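You operate a simulated robot arm through the tools that you are given. There is no shell and no other tool.

You are at the controls of a simulated robot arm. One attempt, no reset.

JOB
Charge the air tank: run the compressor till it says FULL, then switch off.
Fine: close the air valve and turn the regulator to 0 before you start it.

It is judged by the outcome, as a careful person would: the job done as asked, and still so three seconds after it is handed in. It fails if anything else is knocked over, pushed out of place, dropped, spilled or broken.

ROBOT AND FRAMES
A 7-joint arm with a two-finger parallel gripper, fixed in place. Base frame: the origin is on the floor under the middle of its stand, x ahead of it, y to its left, z up. Lengths are in m, angles in degrees, forces in N, time in s.
With the tool pointing down near the work surface it reaches from about 0.42 to 0.9 m from the base axis. Its first joint turns from -143.0 to 143.0 degrees. Payload 3 kg.
The tool frame sits at the grasp point between the pads (the TCP): z along the fingers, y along the line on which they close. The tips reach 0.03 m beyond it. Largest opening 0.094 m; finger width 0.028, thickness 0.01; the body of the gripper, 0.05 by 0.096 m, starts 0.055 m behind the TCP.
Orientation is that of the tool frame in the base frame, as a unit quaternion [w, x, y, z]. With the fingers straight down and closing along the base's y, the tool's x points along the base's -x, its y along +y and its z along -z.

CONTROLS
- The arm moves only by the tool send_rows. Its argument "plan" is a list that holds one entry, the list of rows, each a list of 6 numbers: the shift along the tool's x, y, z in mm, then the turn, a rotation vector about the tool's x, y, z in degrees. In form: [[[tx, ty, tz, rx, ry, rz], ...]]. A call has 1 to 20 rows; each row shifts and turns the commanded pose from where the row before left it, along the tool's axes as they then stand. "claw" is the closure, from 0 (fully open) to 1 (shut), set as the call begins (left out, the last holds). Rows are played at 5 a second. More than 0.05 m and 8.6 degrees between two rows, or a gripper value outside its range, and nothing of the call is played. Where a pose cannot be reached the arm comes as near as it can. A force on the tool above 40 N (or 10 N above the force at the start of the call, whichever is more), or a blocked arm, ends the call early, and 0.2 s more pass. The fingers move at their own pace (about 0.072 m/s each) and stop on an object; they squeeze with about 25 N. The grip force told is the motor's: it shows also when the fingers shut on nothing. Time passes only in rows, and 0.2 s behind the last, so rows that do not move let the fingers close. It gives the time, the measured TCP pose, the force on the tool (base axes), the opening and the grip force at its end, in the units of the frame above (readings bear some noise), with the torque about the TCP (base axes, N m) and any sound that the robot's microphone picked up, and new pictures: "pictures" is both (left out), scene, wrist or none.
- Cameras (640 x 400 px; columns grow to the right, rows downward): "scene" is fixed at [0.2246, -0.5007, 1.095]; the picture's right is [0.92, -0.39, 0.00], its down [-0.14, -0.34, -0.93] and it looks along [0.36, 0.86, -0.37] (base axes); focal length 334 px, centre (320, 200). "wrist" rides on the gripper at [0.076, 0.014, -0.102] in the tool frame; the picture's right is [-0.18, 0.98, 0.00], its down [-0.75, -0.14, -0.64] and it looks along [-0.63, -0.12, 0.77] (tool axes); focal length 243 px, centre (320, 200). There is no depth. A picture from a camera that has moved, and an enlarged one, comes with that camera's place and axes in the base frame and with its lens. The place of the scene camera against the robot may be out by one fixed shift of up to 0.012 m in any direction.
- zoom(camera, box): a new picture of the part [left, top, right, bottom] of that camera's present view, enlarged. It takes no simulated time.
- finish_job(): hands the job in; it is judged then, once.

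Nothing tells you positions but the pictures and the camera data. Unless the task says otherwise, let go and move clear before handing in.

The tools are called after ">>>" as name(argument=value, ...) on one line, values as JSON. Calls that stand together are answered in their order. send_rows: Moves the arm, as the interface text tells. Its arguments: {"type":"object","properties":{"plan":{"type":"array"},"claw":{"type":"number"},"pictures":{"type":"string","enum":["both","scene","wrist","none"]}},"required":["plan"]} The other tools are called the same way: zoom (camera, box) takes an enlarged picture of a part of a camera's view; finish_job () hands the job in.

At the start:

```text
time_s: 0.0
position: [0.6149, 0.392, 0.8886]
tool_rot: [0.0, 0.0, 1.0, 0.0]
contact_force: [0.2, -0.7, -0.1]
moment: [-0.01, 0.02, -0.01]
finger_gap: 0.0943
grip_force: 0.1
```

scene: 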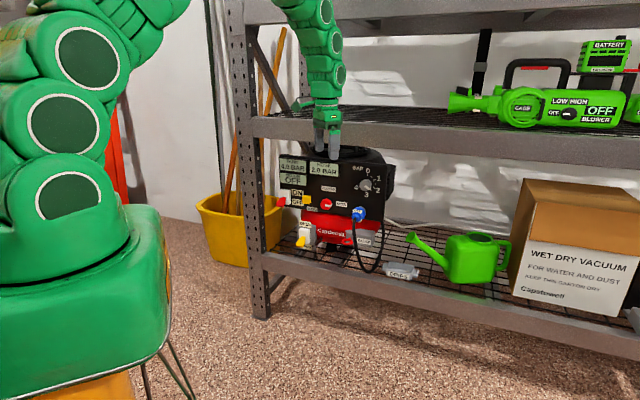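
wrist: 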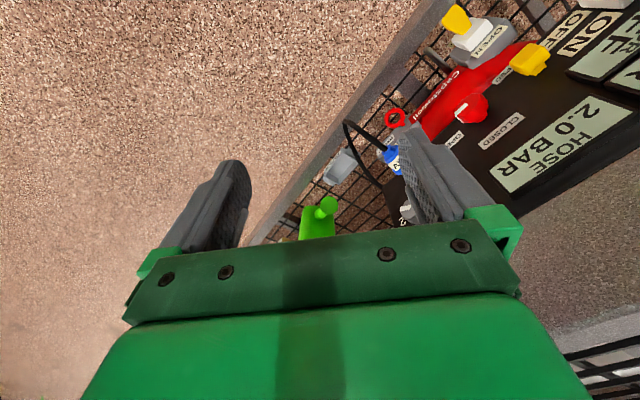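

I see a compressor on a shelf with a control panel, plus a watering can, boxes and a leaf blower. I'll zoom in on the panel first to read its labels before moving.

>>> zoom(camera="scene", box=[260, 140, 420, 240])

>>> zoom(camera="scene", box=[270, 180, 430, 280])

>>> zoom(camera="wrist", box=[340, 0, 640, 230])

```text
4.00 times, centred on (340, 190) of scene
camera zoom: at [0.2246, -0.5007, 1.095], right [0.92, -0.39, 0.0], down [-0.14, -0.34, -0.93], along [0.36, 0.86, -0.37], focal length 1336 px, centre (240, 240)
```

zoom: 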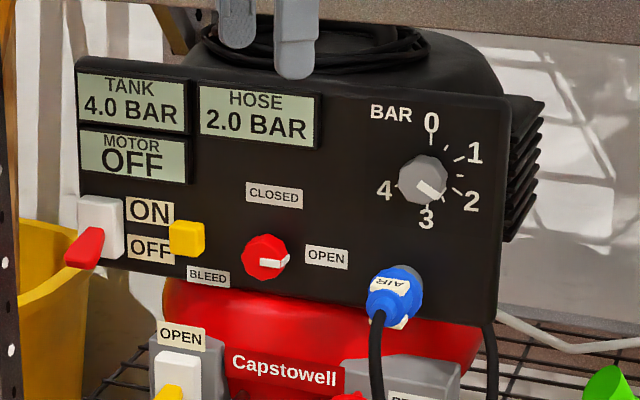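

```text
4.00 times, centred on (350, 230) of scene
camera zoom: at [0.2246, -0.5007, 1.095], right [0.92, -0.39, 0.0], down [-0.14, -0.34, -0.93], along [0.36, 0.86, -0.37], focal length 1336 px, centre (200, 80)
```

zoom: 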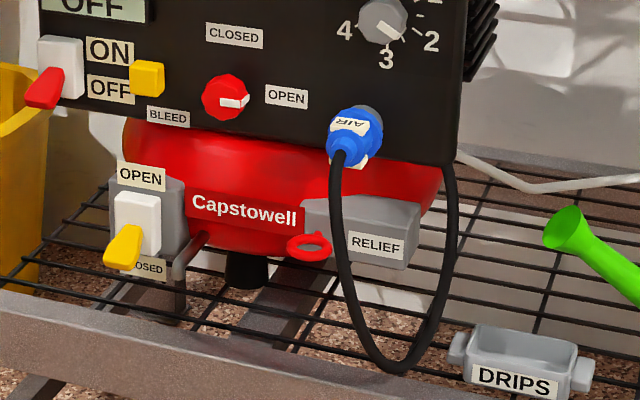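

```text
1.74 times, centred on (490, 115) of wrist
camera zoom: at [0.5392, 0.4065, 0.9913], right [0.18, 0.98, 0.0], down [0.75, -0.14, 0.64], along [0.63, -0.12, -0.77], focal length 422 px, centre (24, 348)
```

zoom: 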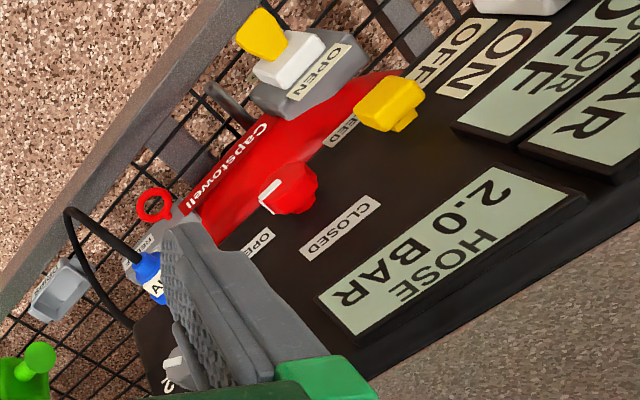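

The panel faces the robot at about 45° in plan. I put the red air-valve knob near (0.726, 0.627, 0.587), pointing at OPEN, and the regulator near (0.842, 0.511, 0.68), at about 2. The main switch is at the far left, on OFF. The yellow drain lever looks to be on CLOSED. Next I'll turn the tool to face the panel while staying well in front of the shelf.

>>> send_rows(plan=[[[0, 0, 20, 0, 0, -7.5], [0, 0, 25, 0, 0, -7.5], [0, 0, 25, 0, 0, -7.5], [0, 0, 25, 0, 0, -7.5], [0, 0, 25, 0, 0, -7.5], [0, 0, 20, 0, 0, -7.5]]], claw=0)

```text
time_s: 1.4
position: [0.6154, 0.3921, 0.7486]
tool_rot: [-0.001, -0.384, 0.923, 0.0]
contact_force: [-0.2, -0.3, 0.1]
moment: [0.03, 0.01, 0.03]
finger_gap: 0.0941
grip_force: 0.0
camera wrist: at [0.5515, 0.3482, 0.8515], right [-0.57, 0.82, 0.0], down [0.63, 0.43, 0.64], along [0.53, 0.36, -0.77], focal length 243 px, centre (320, 200)
```

scene: 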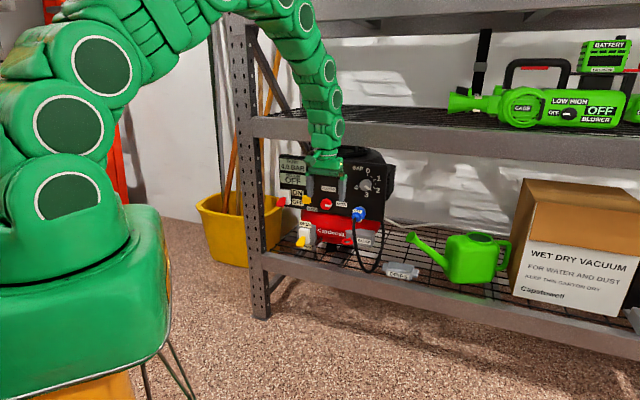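
wrist: 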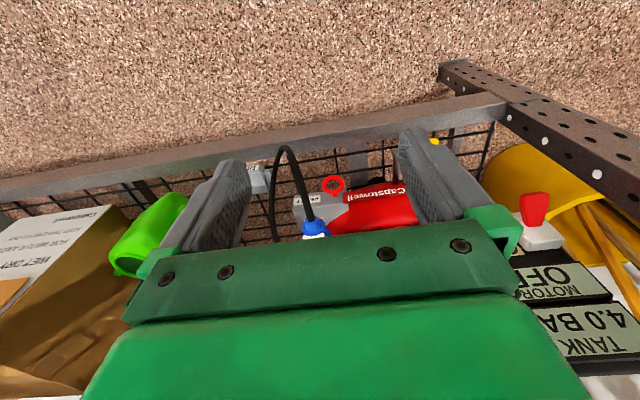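

The tool is now turned towards the panel but still points down. Next I'll pitch it up to horizontal in place.

>>> send_rows(plan=[[[0, 0, 0, 0, -7.5, 0], [0, 0, 0, 0, -7.5, 0], [0, 0, 0, 0, -7.5, 0], [0, 0, 0, 0, -7.5, 0], [0, 0, 0, 0, -7.5, 0], [0, 0, 0, 0, -7.5, 0], [0, 0, 0, 0, -7.5, 0], [0, 0, 0, 0, -7.5, 0], [0, 0, 0, 0, -7.5, 0], [0, 0, 0, 0, -7.5, 0], [0, 0, 0, 0, -7.5, 0], [0, 0, 0, 0, -7.5, 0]]])

```text
time_s: 4.0
position: [0.6153, 0.3928, 0.7489]
tool_rot: [0.655, -0.269, 0.652, 0.27]
contact_force: [-0.1, 0.1, -0.6]
moment: [-0.03, -0.04, 0.01]
finger_gap: 0.094
grip_force: 0.1
camera wrist: at [0.5329, 0.33, 0.6727], right [-0.7, 0.69, 0.18], down [-0.36, -0.56, 0.75], along [0.62, 0.46, 0.63], focal length 243 px, centre (320, 200)
```

scene: 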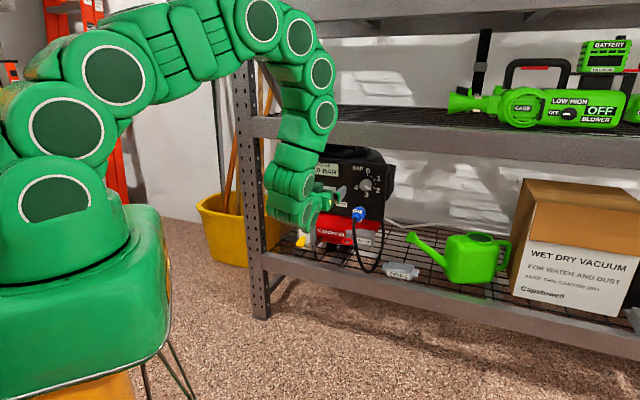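
wrist: 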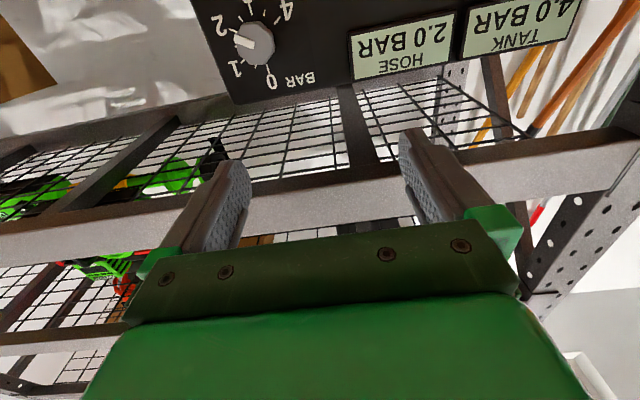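

The tool is horizontal and aimed at the panel, and the wrist camera now sits below it, looking up. I'll move down and left to line up in front of the red valve knob, staying back from it, and look again.

>>> send_rows(plan=[[[40, 22, 0, 0, 0, 0], [40, 22, 0, 0, 0, 0], [40, 22, 0, 0, 0, 0], [40, 22, 0, 0, 0, 0], [0, 0, 0, 0, 0, 0]]])

```text
time_s: 5.2
position: [0.5547, 0.4552, 0.5874]
tool_rot: [0.654, -0.27, 0.653, 0.27]
contact_force: [0.9, 0.8, 0.1]
moment: [0.01, 0.0, -0.03]
finger_gap: 0.0943
grip_force: 0.1
camera wrist: at [0.471, 0.392, 0.5126], right [-0.69, 0.7, 0.18], down [-0.35, -0.55, 0.75], along [0.63, 0.46, 0.63], focal length 243 px, centre (320, 200)
```

scene: 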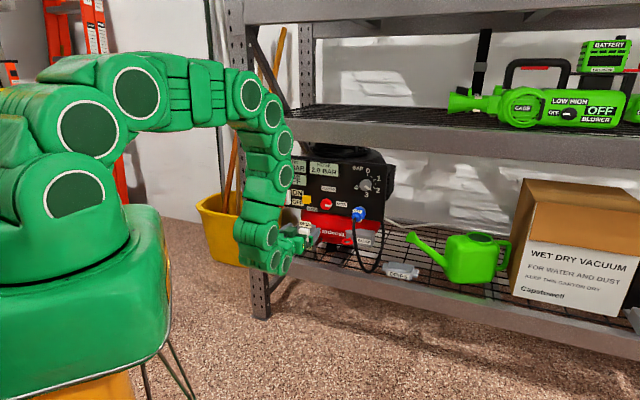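
wrist: 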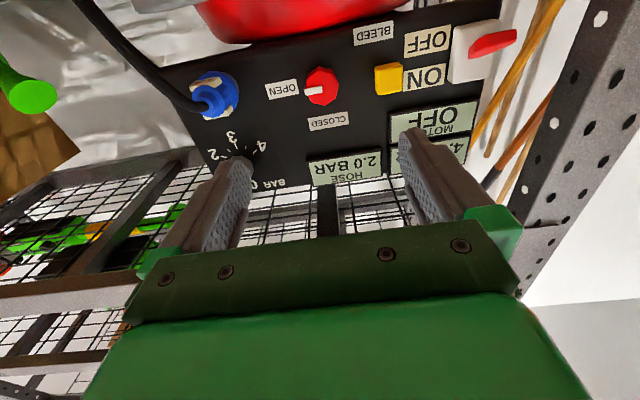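

>>> zoom(camera="wrist", box=[160, 0, 480, 200])

>>> zoom(camera="wrist", box=[340, 0, 560, 140])

>>> zoom(camera="scene", box=[270, 140, 420, 240])

```text
2.00 times, centred on (320, 100) of wrist
camera zoom: at [0.471, 0.392, 0.5126], right [-0.69, 0.7, 0.18], down [-0.35, -0.55, 0.75], along [0.63, 0.46, 0.63], focal length 485 px, centre (320, 400)
```

zoom: 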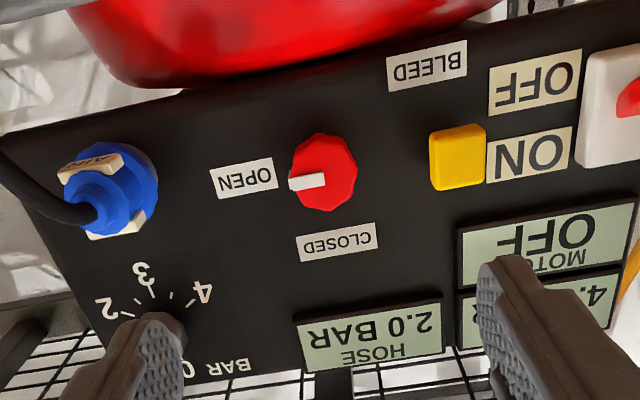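

```text
2.86 times, centred on (450, 70) of wrist
camera zoom: at [0.471, 0.392, 0.5126], right [-0.69, 0.7, 0.18], down [-0.35, -0.55, 0.75], along [0.63, 0.46, 0.63], focal length 693 px, centre (-51, 571)
```

zoom: 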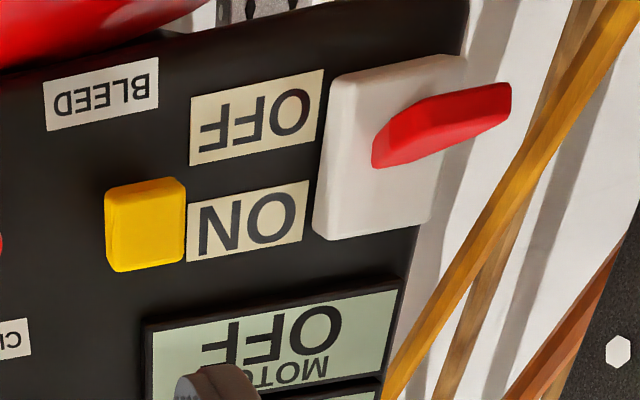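

```text
4.00 times, centred on (345, 190) of scene
camera zoom: at [0.2246, -0.5007, 1.095], right [0.92, -0.39, 0.0], down [-0.14, -0.34, -0.93], along [0.36, 0.86, -0.37], focal length 1336 px, centre (220, 240)
```

zoom: 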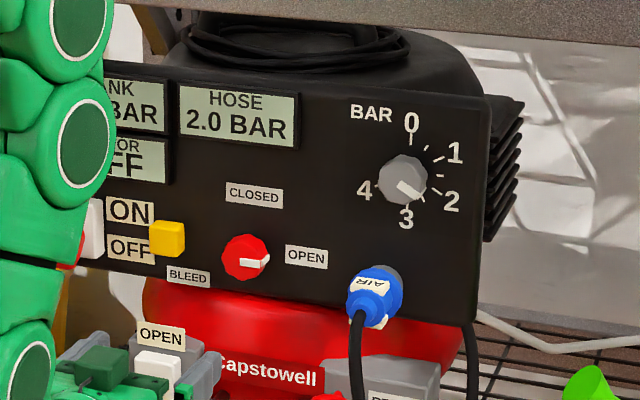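

From two wrist views I put the red valve knob at about (0.713, 0.614, 0.600), with its face 3 cm proud of the panel and roughly 43 mm across. The regulator is 15 cm to its right and 10 cm higher. The panel is vertical and square to the tool. I'll raise slightly, pre-roll +45°, move partway in and check the alignment.

>>> send_rows(plan=[[[-12.5, 0, 0, 0, 0, 0], [0, 0, 20, 0, 0, 7.5], [0, 0, 20, 0, 0, 7.5], [0, 0, 20, 0, 0, 7.5], [0, 0, 20, 0, 0, 7.5], [0, 0, 20, 0, 0, 7.5], [0, 0, 20, 0, 0, 7.5], [0, 0, 0, 0, 0, 0]]], claw=0)

```text
time_s: 7.0
position: [0.6383, 0.5395, 0.6014]
tool_rot: [0.5, 0.001, 0.707, 0.501]
contact_force: [0.3, -0.2, -0.6]
moment: [0.0, 0.02, 0.01]
finger_gap: 0.0943
grip_force: 0.1
camera wrist: at [0.5208, 0.5124, 0.5577], right [-0.4, 0.4, 0.83], down [-0.01, -0.9, 0.43], along [0.92, 0.17, 0.36], focal length 243 px, centre (320, 200)
```

scene: 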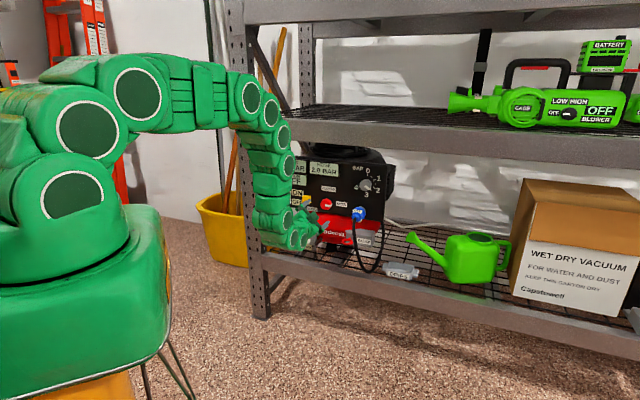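
wrist: 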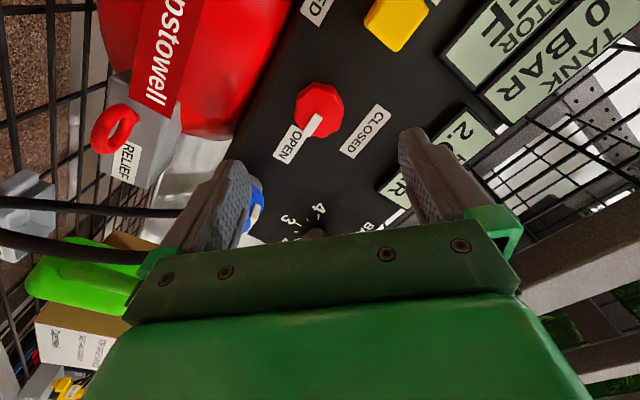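

The knob is centred on the tool axis in the wrist view. I'll go in the remaining 97 mm with the fingers open, straddling it.

>>> send_rows(plan=[[[0, 0, 25, 0, 0, 0], [0, 0, 25, 0, 0, 0], [0, 0, 20, 0, 0, 0], [0, 0, 15, 0, 0, 0], [0, 0, 11, 0, 0, 0], [0, 0, 0, 0, 0, 0]]])

```text
time_s: 8.3
position: [0.7071, 0.602, 0.5973]
tool_rot: [0.499, 0.001, 0.709, 0.498]
contact_force: [-11.1, -9.6, 16.1]
moment: [-0.41, -0.07, -0.38]
finger_gap: 0.088
grip_force: 0.1
stopped in row 6: the force on the tool passed its limit at 62 N (the readings are from after the stop); the commanded pose is now the measured one
camera wrist: at [0.5876, 0.576, 0.5547], right [-0.39, 0.41, 0.82], down [-0.01, -0.9, 0.44], along [0.92, 0.17, 0.36], focal length 243 px, centre (320, 200)
```

scene: 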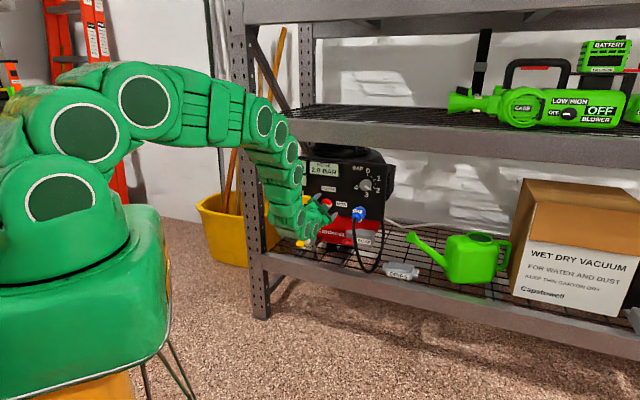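
wrist: 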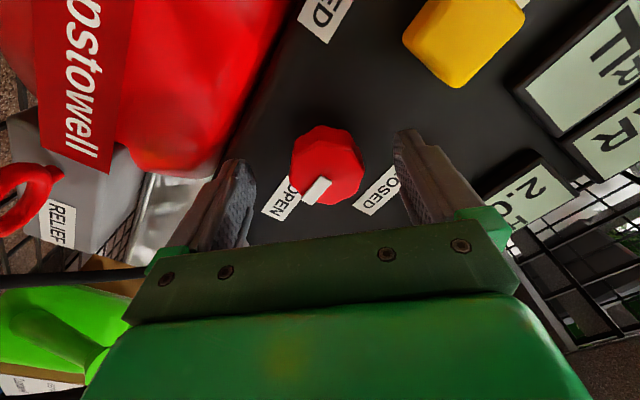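

The force limit tripped near the end: something pushed the lower-right finger outward and up, possibly the tank bulging below the panel. I'll look closely before moving.

>>> zoom(camera="wrist", box=[160, 60, 480, 260])

>>> zoom(camera="scene", box=[270, 170, 390, 250])

```text
2.00 times, centred on (320, 160) of wrist
camera zoom: at [0.5876, 0.576, 0.5547], right [-0.39, 0.41, 0.82], down [-0.01, -0.9, 0.44], along [0.92, 0.17, 0.36], focal length 485 px, centre (320, 280)
```

zoom: 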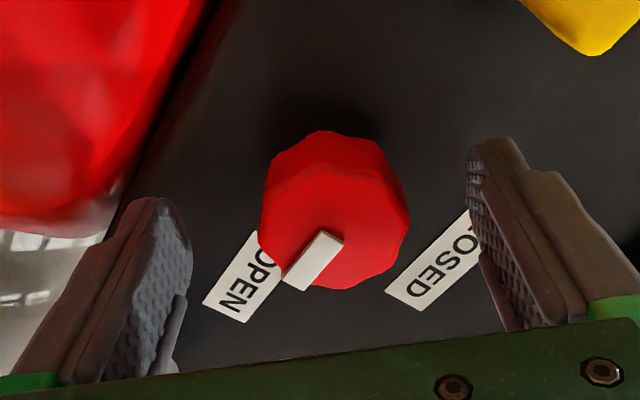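

```text
5.00 times, centred on (330, 210) of scene
camera zoom: at [0.2246, -0.5007, 1.095], right [0.92, -0.39, 0.0], down [-0.14, -0.34, -0.93], along [0.36, 0.86, -0.37], focal length 1670 px, centre (270, 150)
```

zoom: 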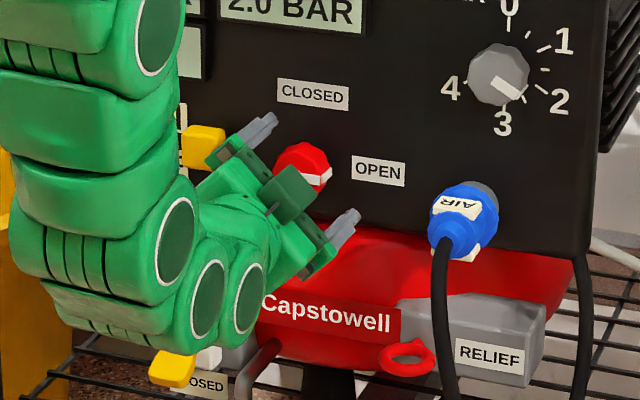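

The contact was the lower finger tip on the red tank, at z≈0.547; the knob itself is still centred. I'll back out, narrow the opening to about 58 mm so the lower finger clears the tank, re-centre and go in again.

>>> send_rows(plan=[[[0, 0, -15, 0, 0, 0], [0, 0, -25, 0, 0, 0], [0, 0, 0, 0, 0, 0]]], pictures="none")

>>> send_rows(plan=[[[0, 3, 0, 0, 0, 0], [0, 0, 0, 0, 0, 0], [0, 0, 0, 0, 0, 0]]], claw=0.38, pictures="both")

```text
time_s: 9.1
position: [0.6778, 0.5755, 0.5982]
tool_rot: [0.5, 0.002, 0.709, 0.497]
contact_force: [-0.6, -0.1, 0.0]
moment: [-0.01, -0.01, -0.02]
finger_gap: 0.0941
grip_force: 0.1
```

```text
time_s: 9.9
position: [0.6759, 0.5788, 0.6002]
tool_rot: [0.5, 0.001, 0.709, 0.497]
contact_force: [-0.1, -0.7, -0.6]
moment: [0.01, -0.02, 0.03]
finger_gap: 0.0582
grip_force: 0.0
camera wrist: at [0.558, 0.5502, 0.5571], right [-0.39, 0.41, 0.82], down [-0.01, -0.9, 0.44], along [0.92, 0.17, 0.36], focal length 243 px, centre (320, 200)
```

scene: 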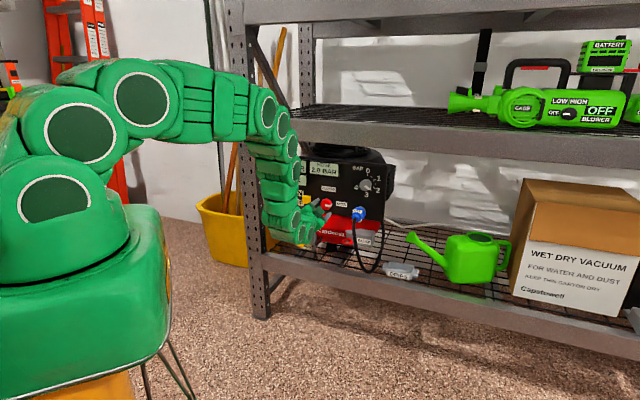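
wrist: 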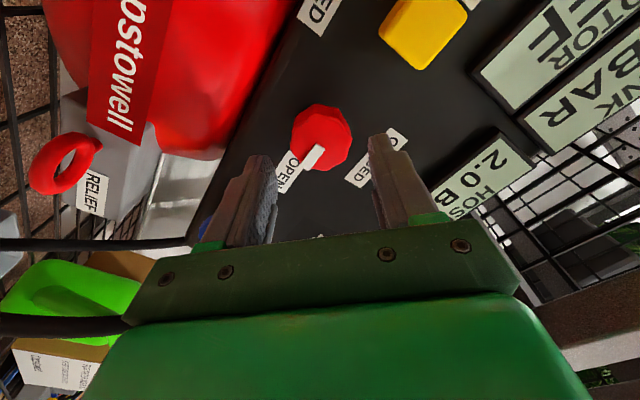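

The knob sits midway between the fingers. I'll go in 43 mm.

>>> send_rows(plan=[[[0, 0, 15, 0, 0, 0], [0, 0, 13, 0, 0, 0], [0, 0, 10, 0, 0, 0], [0, 0, 5, 0, 0, 0], [0, 0, 0, 0, 0, 0]]], pictures="wrist")

```text
time_s: 11.1
position: [0.7076, 0.6076, 0.6004]
tool_rot: [0.5, 0.002, 0.71, 0.497]
contact_force: [0.0, 0.0, 0.9]
moment: [-0.01, -0.01, 0.0]
finger_gap: 0.0584
grip_force: 0.1
camera wrist: at [0.5887, 0.5798, 0.5571], right [-0.39, 0.41, 0.82], down [-0.01, -0.9, 0.44], along [0.92, 0.17, 0.36], focal length 243 px, centre (320, 200)
```

wrist: 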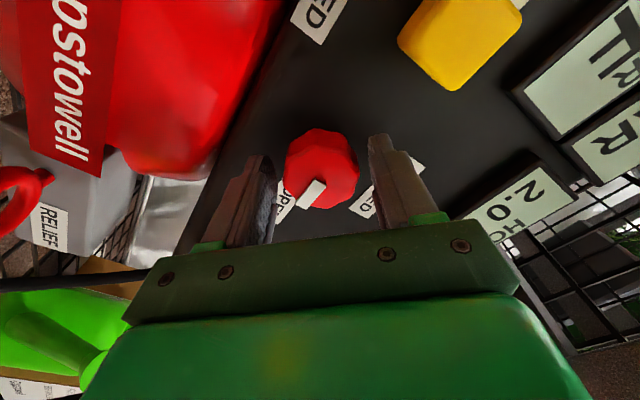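

No contact this time, and the fingers straddle the knob. Closing on it now.

>>> send_rows(plan=[[[0, 0, 0, 0, 0, 0], [0, 0, 0, 0, 0, 0], [0, 0, 0, 0, 0, 0]]], claw=1, pictures="wrist")

```text
time_s: 11.9
position: [0.706, 0.6074, 0.6006]
tool_rot: [0.499, 0.002, 0.709, 0.497]
contact_force: [-2.4, 2.1, 3.3]
moment: [0.78, -0.8, 0.68]
finger_gap: 0.0407
grip_force: 45.0
camera wrist: at [0.5885, 0.58, 0.5573], right [-0.39, 0.4, 0.82], down [-0.01, -0.9, 0.44], along [0.92, 0.17, 0.36], focal length 243 px, centre (320, 200)
```

wrist: 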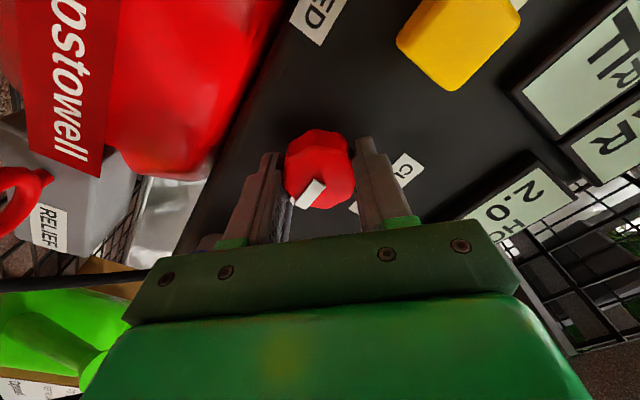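

The knob is gripped at a 40.7 mm gap. I'll turn it counter-clockwise from OPEN towards CLOSED, 45° first to see that it follows.

>>> send_rows(plan=[[[0, 0, 0, 0, 0, -7.5], [0, 0, 0, 0, 0, -7.5], [0, 0, 0, 0, 0, -7.5], [0, 0, 0, 0, 0, -7.5], [0, 0, 0, 0, 0, -7.5], [0, 0, 0, 0, 0, -7.5], [0, 0, 0, 0, 0, 0]]])

```text
time_s: 13.5
position: [0.707, 0.6069, 0.6007]
tool_rot: [0.652, -0.271, 0.655, 0.268]
contact_force: [8.5, 13.5, 19.7]
moment: [-0.26, 0.26, 0.66]
finger_gap: 0.0407
grip_force: 44.9
camera wrist: at [0.6234, 0.5447, 0.5249], right [-0.69, 0.7, 0.18], down [-0.35, -0.55, 0.76], along [0.63, 0.46, 0.63], focal length 243 px, centre (320, 200)
```

scene: 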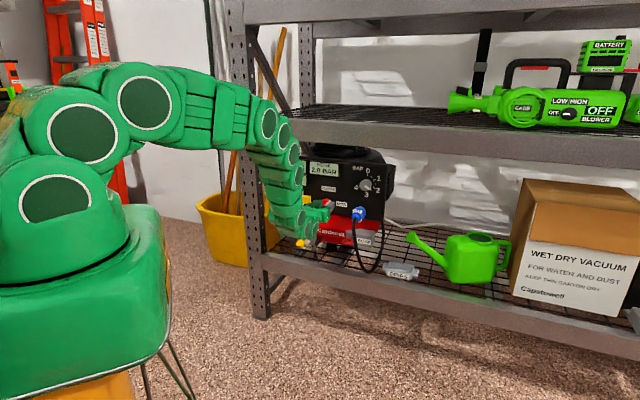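
wrist: 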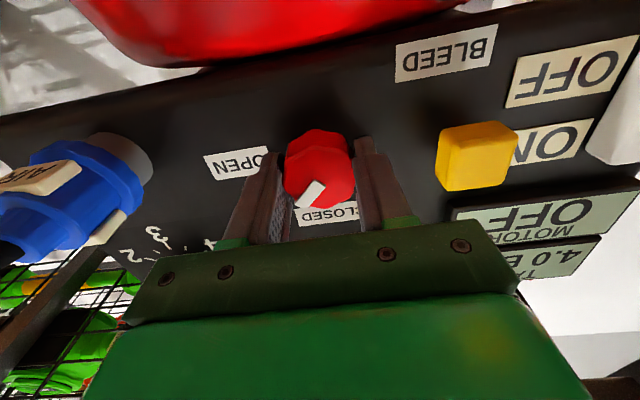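

The knob follows, with the pointer now halfway between OPEN and CLOSED. I'll ease the tool slightly to relieve the side load and turn the remaining 45°.

>>> send_rows(plan=[[[-1, 0, 0.5, 0, 0, -5], [0, 0, 0.5, 0, 0, -7], [0, 0, 0, 0, 0, -7], [0, 0, 0, 0, 0, -7], [0, 0, 0, 0, 0, -7], [0, 0, 0, 0, 0, -7], [0, 0, 0, 0, 0, -5], [0, 0, 0, 0, 0, 0]]])

```text
time_s: 15.3
position: [0.707, 0.6071, 0.5993]
tool_rot: [0.704, -0.501, 0.503, -0.002]
contact_force: [-23.3, -11.9, 18.6]
moment: [0.72, -0.42, -0.3]
finger_gap: 0.0405
grip_force: 44.5
camera wrist: at [0.6642, 0.5036, 0.5373], right [-0.58, 0.58, -0.57], down [-0.76, -0.14, 0.64], along [0.29, 0.8, 0.52], focal length 243 px, centre (320, 200)
```

scene: 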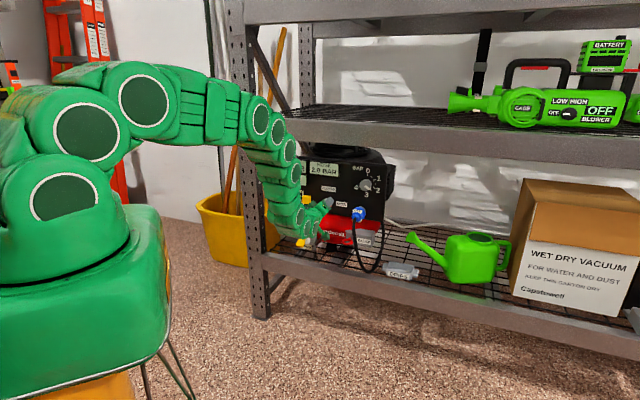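
wrist: 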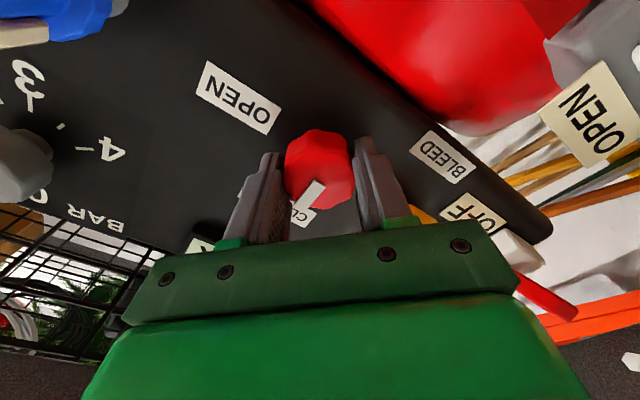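

The pointer now looks aligned with CLOSED. I'll open to 58 mm only, to stay clear of the tank, then back out and check it.

>>> send_rows(plan=[[[0, 0, 0, 0, 0, 0], [0, 0, 0, 0, 0, 0], [0, 0, 0, 0, 0, 0]]], claw=0.38, pictures="none")

>>> send_rows(plan=[[[0, 0, -15, 0, 0, 0], [0, 0, -25, 0, 0, 0], [0, 0, -30, 0, 0, 0], [0, 0, -30, 0, 0, 0], [0, 0, 0, 0, 0, 0]]])

```text
time_s: 16.1
position: [0.7073, 0.6065, 0.6014]
tool_rot: [0.705, -0.501, 0.503, -0.002]
contact_force: [-0.2, 0.1, 0.1]
moment: [0.02, 0.01, 0.01]
finger_gap: 0.0584
grip_force: 0.1
```

```text
time_s: 17.3
position: [0.6358, 0.5374, 0.6013]
tool_rot: [0.705, -0.5, 0.503, -0.002]
contact_force: [0.1, -0.9, 1.0]
moment: [-0.03, 0.04, -0.01]
finger_gap: 0.0582
grip_force: 0.0
camera wrist: at [0.5934, 0.4337, 0.5381], right [-0.58, 0.58, -0.56], down [-0.76, -0.14, 0.64], along [0.29, 0.8, 0.52], focal length 243 px, centre (320, 200)
```

scene: 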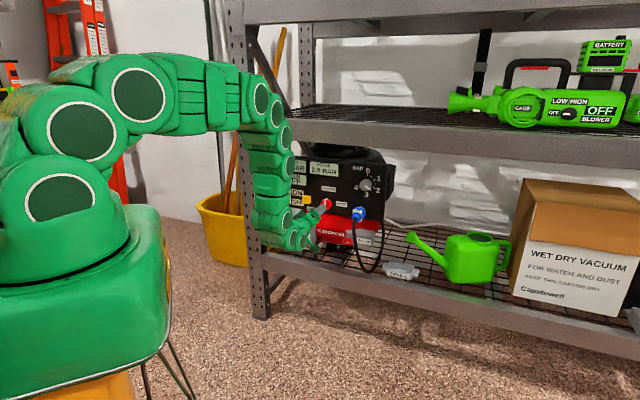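
wrist: 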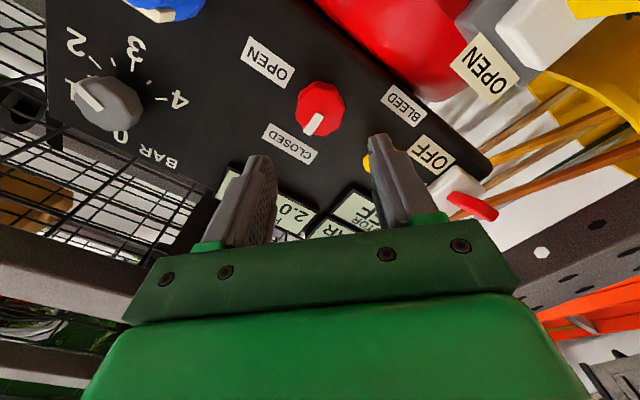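

>>> zoom(camera="scene", box=[280, 140, 400, 240])

>>> zoom(camera="wrist", box=[40, 20, 360, 220])

>>> zoom(camera="wrist", box=[400, 0, 640, 150])

```text
4.00 times, centred on (340, 190) of scene
camera zoom: at [0.2246, -0.5007, 1.095], right [0.92, -0.39, 0.0], down [-0.14, -0.34, -0.93], along [0.36, 0.86, -0.37], focal length 1336 px, centre (240, 240)
```

zoom: 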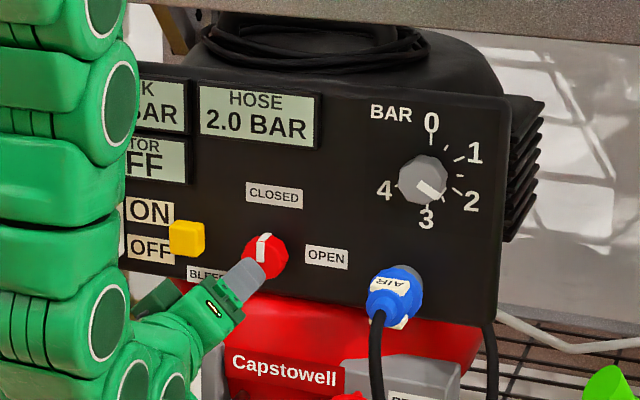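

```text
2.00 times, centred on (200, 120) of wrist
camera zoom: at [0.5934, 0.4337, 0.5381], right [-0.58, 0.58, -0.56], down [-0.76, -0.14, 0.64], along [0.29, 0.8, 0.52], focal length 485 px, centre (560, 360)
```

zoom: 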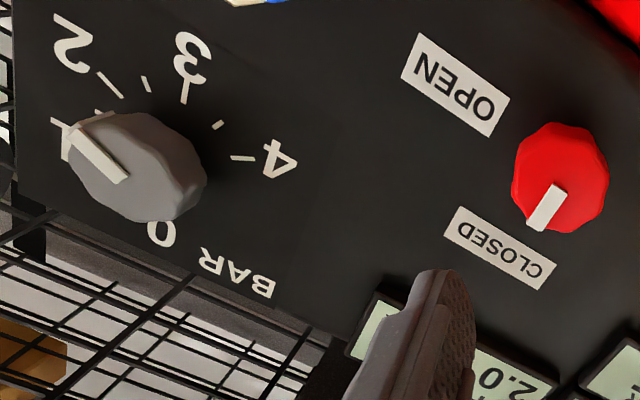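

```text
2.67 times, centred on (520, 75) of wrist
camera zoom: at [0.5934, 0.4337, 0.5381], right [-0.58, 0.58, -0.56], down [-0.76, -0.14, 0.64], along [0.29, 0.8, 0.52], focal length 647 px, centre (-213, 533)
```

zoom: 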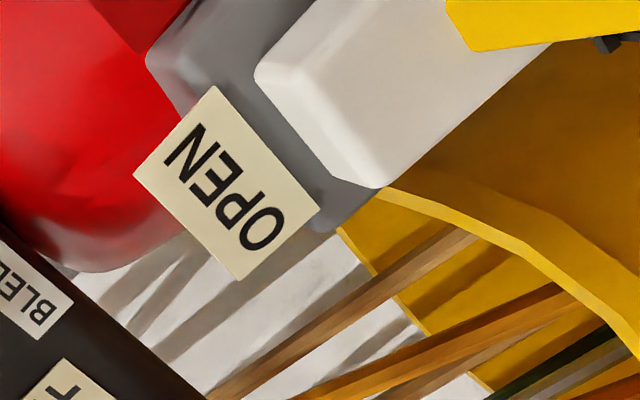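

The air valve now points at CLOSED. Next is the regulator, which reads about 2.0 with roughly 60° per bar, so it needs about 120° counter-clockwise to reach 0. I'll unroll, move across in front of it at a safe standoff, and pre-roll to +60°.

>>> send_rows(plan=[[[0, 0, -5, 0, 0, 7.5], [0, 0, -5, 0, 0, 7.5], [0, 0, 0, 0, 0, 7.5], [0, 0, 0, 0, 0, 7.5], [0, 0, 0, 0, 0, 7.5], [0, 0, 0, 0, 0, 7.5], [-20, -30, 0, 0, 0, 0], [-20, -30, 0, 0, 0, 0], [-20, -30, 0, 0, 0, 0], [-20, -30, 0, 0, 0, 0], [-19, -34, 0, 0, 0, 0], [0, 0, 0, 0, 0, 0]]])

```text
time_s: 19.9
position: [0.7381, 0.4216, 0.6996]
tool_rot: [0.651, -0.271, 0.657, 0.268]
contact_force: [0.6, 0.7, -0.4]
moment: [0.02, -0.04, 0.02]
finger_gap: 0.0581
grip_force: 0.1
camera wrist: at [0.6545, 0.3588, 0.6256], right [-0.69, 0.7, 0.18], down [-0.35, -0.55, 0.76], along [0.63, 0.46, 0.62], focal length 243 px, centre (320, 200)
```

scene: 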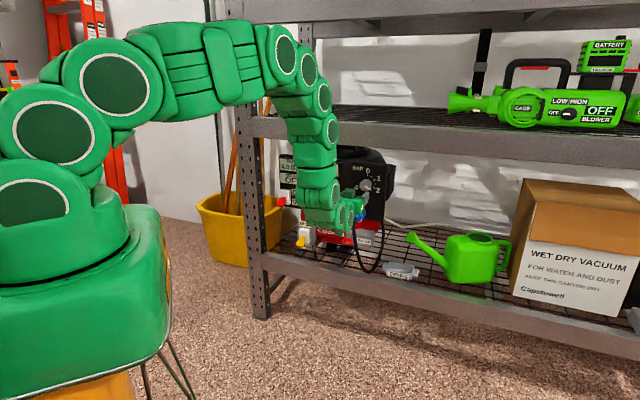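
wrist: 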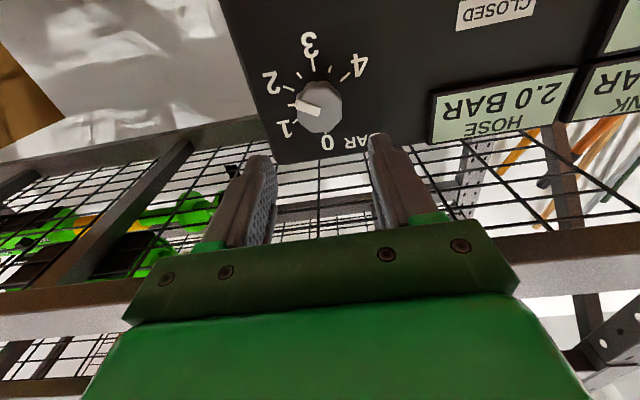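

>>> zoom(camera="wrist", box=[230, 20, 410, 170])

>>> zoom(camera="scene", box=[320, 140, 420, 240])

```text
2.67 times, centred on (320, 95) of wrist
camera zoom: at [0.6545, 0.3588, 0.6256], right [-0.69, 0.7, 0.18], down [-0.35, -0.55, 0.76], along [0.63, 0.46, 0.62], focal length 647 px, centre (320, 480)
```

zoom: 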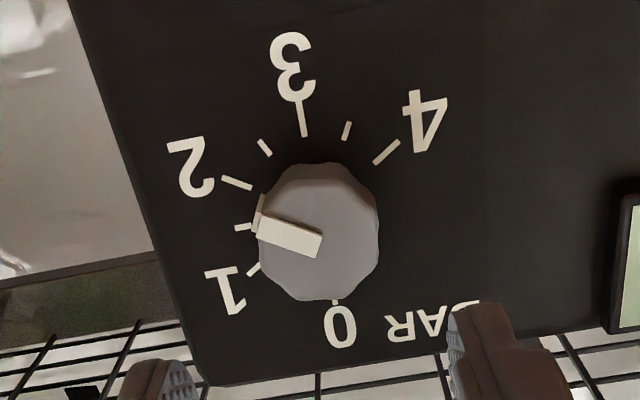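

```text
4.00 times, centred on (370, 190) of scene
camera zoom: at [0.2246, -0.5007, 1.095], right [0.92, -0.39, 0.0], down [-0.14, -0.34, -0.93], along [0.36, 0.86, -0.37], focal length 1336 px, centre (120, 240)
```

zoom: 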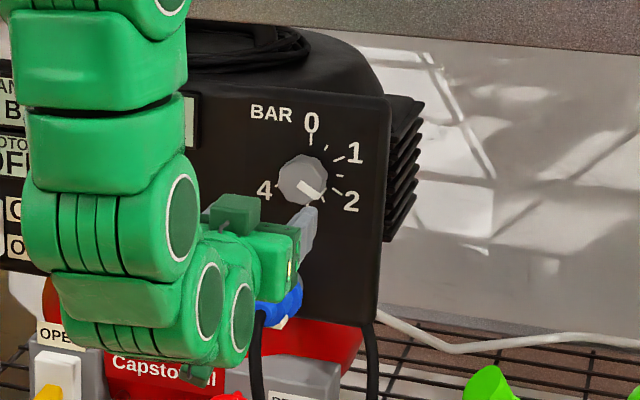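

The pointer is exactly on 2 and the knob is centred on the tool axis. I'll pre-roll +60° while closing part of the distance, then check.

>>> send_rows(plan=[[[0, 0, 5, 0, 0, 7.5], [0, 0, 5, 0, 0, 7.5], [0, 0, 5, 0, 0, 7.5], [0, 0, 5, 0, 0, 7.5], [0, 0, 10, 0, 0, 7.5], [0, 0, 10, 0, 0, 7.5], [0, 0, 10, 0, 0, 7.5], [0, 0, 10, 0, 0, 7.5], [0, 0, 0, 0, 0, 0]]], claw=0.36)

```text
time_s: 21.9
position: [0.7807, 0.4641, 0.7003]
tool_rot: [0.429, 0.095, 0.703, 0.558]
contact_force: [-0.7, -0.8, 1.1]
moment: [0.03, 0.0, -0.05]
finger_gap: 0.0603
grip_force: 0.1
camera wrist: at [0.656, 0.4431, 0.6751], right [-0.23, 0.24, 0.94], down [0.05, -0.96, 0.26], along [0.97, 0.11, 0.21], focal length 243 px, centre (320, 200)
```

scene: 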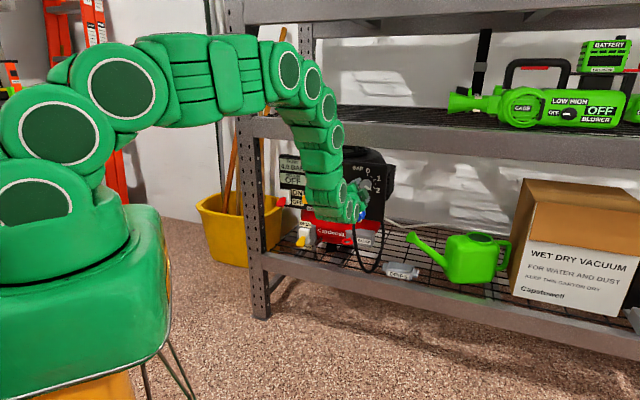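
wrist: 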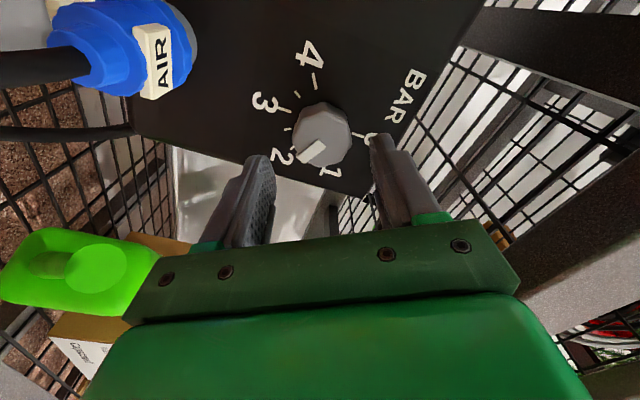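

Roll is at +60° and the knob is centred. I'll go in 50 mm.

>>> send_rows(plan=[[[0, 0, 15, 0, 0, 0], [0, 0, 15, 0, 0, 0], [0, 0, 12, 0, 0, 0], [0, 0, 8, 0, 0, 0], [0, 0, 0, 0, 0, 0]]], pictures="wrist")

```text
time_s: 23.1
position: [0.8163, 0.4997, 0.6995]
tool_rot: [0.43, 0.095, 0.704, 0.558]
contact_force: [-1.1, 0.8, 0.2]
moment: [-0.01, 0.0, 0.03]
finger_gap: 0.0601
grip_force: 0.1
camera wrist: at [0.6917, 0.4789, 0.6745], right [-0.23, 0.24, 0.94], down [0.05, -0.96, 0.26], along [0.97, 0.11, 0.21], focal length 243 px, centre (320, 200)
```

wrist: 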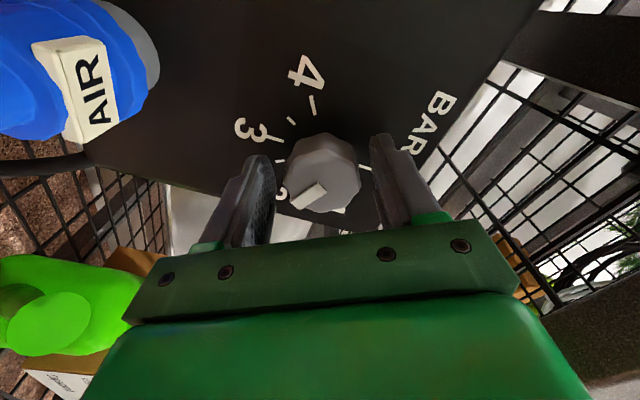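

The fingers straddle the regulator with no contact. I'll close on it and turn the first part.

>>> send_rows(plan=[[[0, 0, 0, 0, 0, 0], [0, 0, 0, 0, 0, 0], [0, 0, 0, 0, 0, 0]]], claw=1, pictures="wrist")

>>> send_rows(plan=[[[0, 0, 0, 0, 0, -6], [0, 0, 0, 0, 0, -6], [0, 0, 0, 0, 0, -6], [0, 0, 0, 0, 0, -6], [0, 0, 0, 0, 0, -6], [0, 0, 0, 0, 0, 0]]], pictures="wrist")

```text
time_s: 23.9
position: [0.8157, 0.5007, 0.6999]
tool_rot: [0.43, 0.094, 0.703, 0.558]
contact_force: [-2.0, 4.0, 8.2]
moment: [0.44, -0.41, 0.6]
finger_gap: 0.0419
grip_force: 44.9
camera wrist: at [0.6916, 0.4792, 0.6752], right [-0.23, 0.24, 0.94], down [0.06, -0.96, 0.26], along [0.97, 0.11, 0.21], focal length 243 px, centre (320, 200)
```

wrist: 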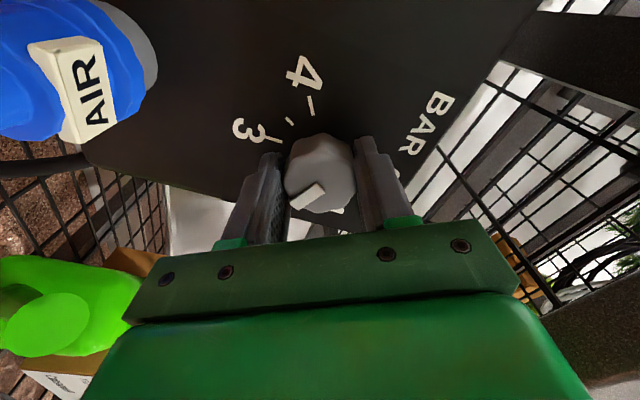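

```text
time_s: 25.3
position: [0.8167, 0.4991, 0.7006]
tool_rot: [0.561, -0.092, 0.704, 0.427]
contact_force: [24.6, 24.2, -1.0]
moment: [0.39, -0.37, 0.57]
finger_gap: 0.042
grip_force: 44.7
camera wrist: at [0.7077, 0.4623, 0.6416], right [-0.53, 0.54, 0.65], down [-0.1, -0.8, 0.59], along [0.84, 0.25, 0.48], focal length 243 px, centre (320, 200)
```

wrist: 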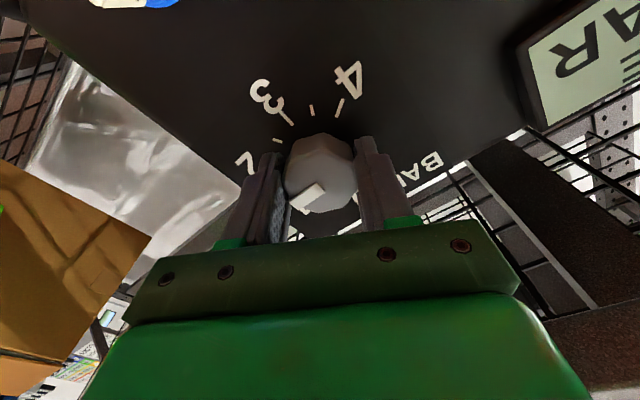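

The knob is turning, but there's a ~35 N axial pull from the tool drifting outward. I'll ease in slightly and continue.

>>> send_rows(plan=[[[0, 0, 1, 0, 0, 0], [0, 0, 0.5, 0, 0, 0], [0, 0, 0, 0, 0, 0]]], pictures="none")

```text
time_s: 26.1
position: [0.8165, 0.4994, 0.6986]
tool_rot: [0.56, -0.092, 0.703, 0.429]
contact_force: [-26.6, -19.2, 12.6]
moment: [0.76, -0.81, 0.42]
finger_gap: 0.042
grip_force: 44.4
stopped in row 3: the force on the tool passed its limit at 45 N (the readings are from after the stop); the commanded pose is now the measured one
```

>>> send_rows(plan=[[[0, 0, 0, 0, 0, 0], [0, 0, 0, 0, 0, 0]]], pictures="none")

```text
time_s: 26.7
position: [0.8173, 0.4988, 0.6991]
tool_rot: [0.56, -0.091, 0.704, 0.428]
contact_force: [-25.4, -19.8, 15.2]
moment: [0.49, -0.51, 0.35]
finger_gap: 0.042
grip_force: 44.7
```

I'll release and re-grip to clear the built-up strain. The knob should hold its place.

>>> send_rows(plan=[[[0, 0, 0, 0, 0, 0], [0, 0, 0, 0, 0, 0]]], claw=0.36, pictures="wrist")

```text
time_s: 27.3
position: [0.8174, 0.4996, 0.6995]
tool_rot: [0.559, -0.091, 0.704, 0.428]
contact_force: [0.0, 0.2, 0.4]
moment: [0.02, 0.01, -0.03]
finger_gap: 0.0601
grip_force: 0.0
camera wrist: at [0.7082, 0.4629, 0.641], right [-0.53, 0.54, 0.65], down [-0.1, -0.8, 0.59], along [0.84, 0.25, 0.48], focal length 243 px, centre (320, 200)
```

wrist: 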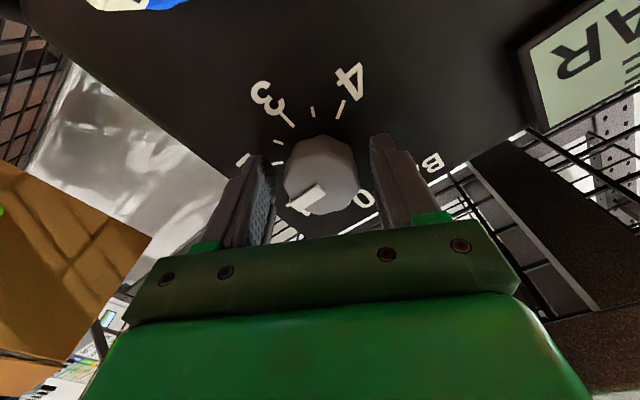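

>>> send_rows(plan=[[[0, 0, 0, 0, 0, 0], [0, 0, 0, 0, 0, 0], [0, 0, 0, 0, 0, 0]]], claw=1, pictures="none")

>>> send_rows(plan=[[[0, 0, 0, 0, 0, -6], [0, 0, 0, 0, 0, -6], [0, 0, 0, 0, 0, -6], [0, 0, 0, 0, 0, -6], [0, 0, 0, 0, 0, -6], [0, 0, 0, 0, 0, 0]]], pictures="wrist")

```text
time_s: 28.1
position: [0.8173, 0.5008, 0.6983]
tool_rot: [0.56, -0.091, 0.704, 0.428]
contact_force: [-4.5, -1.6, 2.9]
moment: [0.35, -0.36, 0.41]
finger_gap: 0.0422
grip_force: 44.9
```

```text
time_s: 29.5
position: [0.8179, 0.4999, 0.6988]
tool_rot: [0.651, -0.271, 0.657, 0.267]
contact_force: [3.6, -3.8, -1.5]
moment: [-0.18, 0.17, 0.45]
finger_gap: 0.0421
grip_force: 45.2
camera wrist: at [0.7342, 0.4366, 0.6236], right [-0.69, 0.7, 0.18], down [-0.35, -0.55, 0.76], along [0.63, 0.46, 0.62], focal length 243 px, centre (320, 200)
```

wrist: 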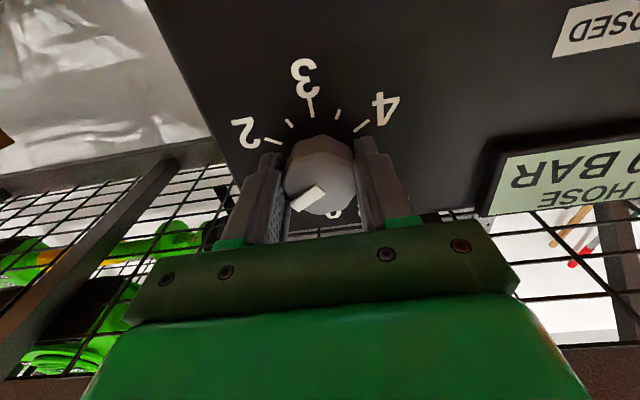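

Forces are low now and the pointer is at about 1. Another 60° counter-clockwise should bring it to 0.

>>> send_rows(plan=[[[0, 0, 0, 0, 0, -6], [0, 0, 0, 0, 0, -6], [0, 0, 0, 0, 0, -6], [0, 0, 0, 0, 0, -6], [0, 0, 0, 0, 0, -6], [0, 0, 0, 0, 0, 0]]], pictures="wrist")

```text
time_s: 30.9
position: [0.818, 0.4977, 0.6994]
tool_rot: [0.699, -0.43, 0.564, 0.089]
contact_force: [29.4, -10.1, 2.0]
moment: [-0.36, 0.45, -0.04]
finger_gap: 0.0419
grip_force: 45.0
camera wrist: at [0.763, 0.4075, 0.627], right [-0.66, 0.67, -0.33], down [-0.63, -0.27, 0.73], along [0.4, 0.69, 0.6], focal length 243 px, centre (320, 200)
```

wrist: 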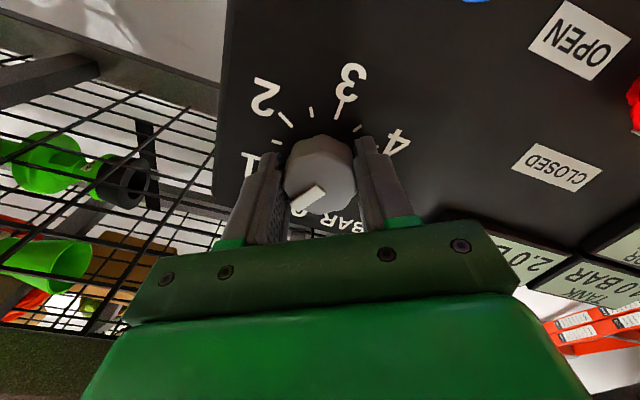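

The side load is building again, so I'll re-grip before the last 30°.

>>> send_rows(plan=[[[0, 0, 0, 0, 0, 0], [0, 0, 0, 0, 0, 0]]], claw=0.36, pictures="none")

>>> send_rows(plan=[[[0, 0, 0, 0, 0, 0], [0, 0, 0, 0, 0, 0], [0, 0, 0, 0, 0, 0]]], claw=1, pictures="wrist")

```text
time_s: 31.5
position: [0.8161, 0.5007, 0.6987]
tool_rot: [0.699, -0.431, 0.564, 0.09]
contact_force: [-0.1, -0.1, -0.3]
moment: [0.01, -0.01, 0.0]
finger_gap: 0.0603
grip_force: 0.0
```

```text
time_s: 32.3
position: [0.8188, 0.4993, 0.7004]
tool_rot: [0.699, -0.43, 0.564, 0.089]
contact_force: [12.9, -9.9, 9.3]
moment: [0.21, -0.15, 0.39]
finger_gap: 0.0417
grip_force: 45.1
camera wrist: at [0.7629, 0.4079, 0.6275], right [-0.66, 0.67, -0.33], down [-0.63, -0.27, 0.73], along [0.4, 0.69, 0.6], focal length 243 px, centre (320, 200)
```

wrist: 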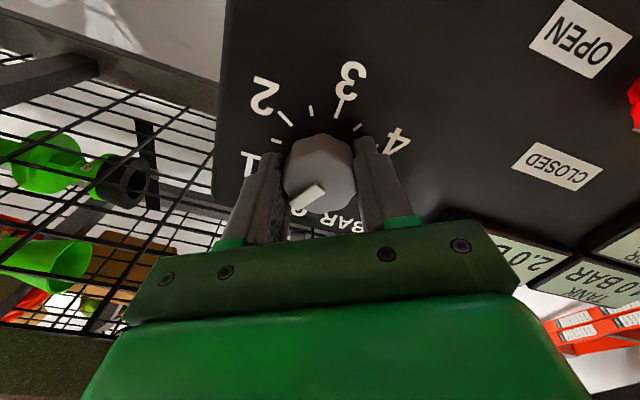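

>>> send_rows(plan=[[[0, -0.5, 0, 0, 0, -5], [0, -0.5, 0, 0, 0, -5], [0, 0, 0, 0, 0, -5], [0, 0, 0, 0, 0, -5], [0, 0, 0, 0, 0, -5], [0, 0, 0, 0, 0, -5], [0, 0, 0, 0, 0, 0]]], pictures="both")

```text
time_s: 33.9
position: [0.8176, 0.4978, 0.7017]
tool_rot: [0.699, -0.562, 0.432, -0.095]
contact_force: [28.9, -8.9, 15.5]
moment: [0.22, -0.14, -0.64]
finger_gap: 0.0419
grip_force: 44.8
camera wrist: at [0.7867, 0.3839, 0.6508], right [-0.46, 0.46, -0.76], down [-0.86, -0.03, 0.5], along [0.2, 0.89, 0.41], focal length 243 px, centre (320, 200)
```

scene: 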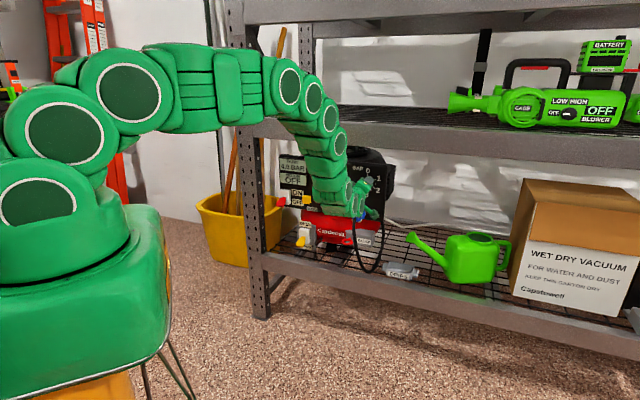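
wrist: 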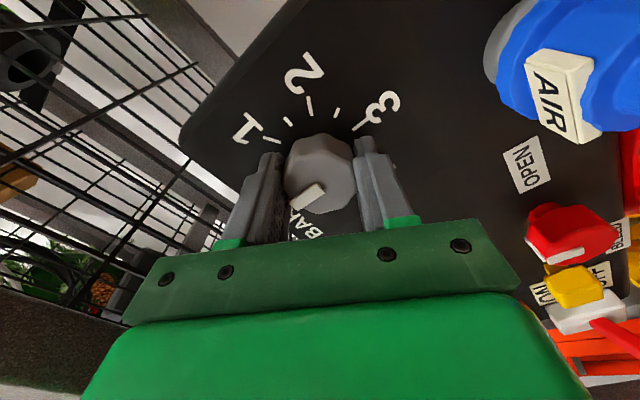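

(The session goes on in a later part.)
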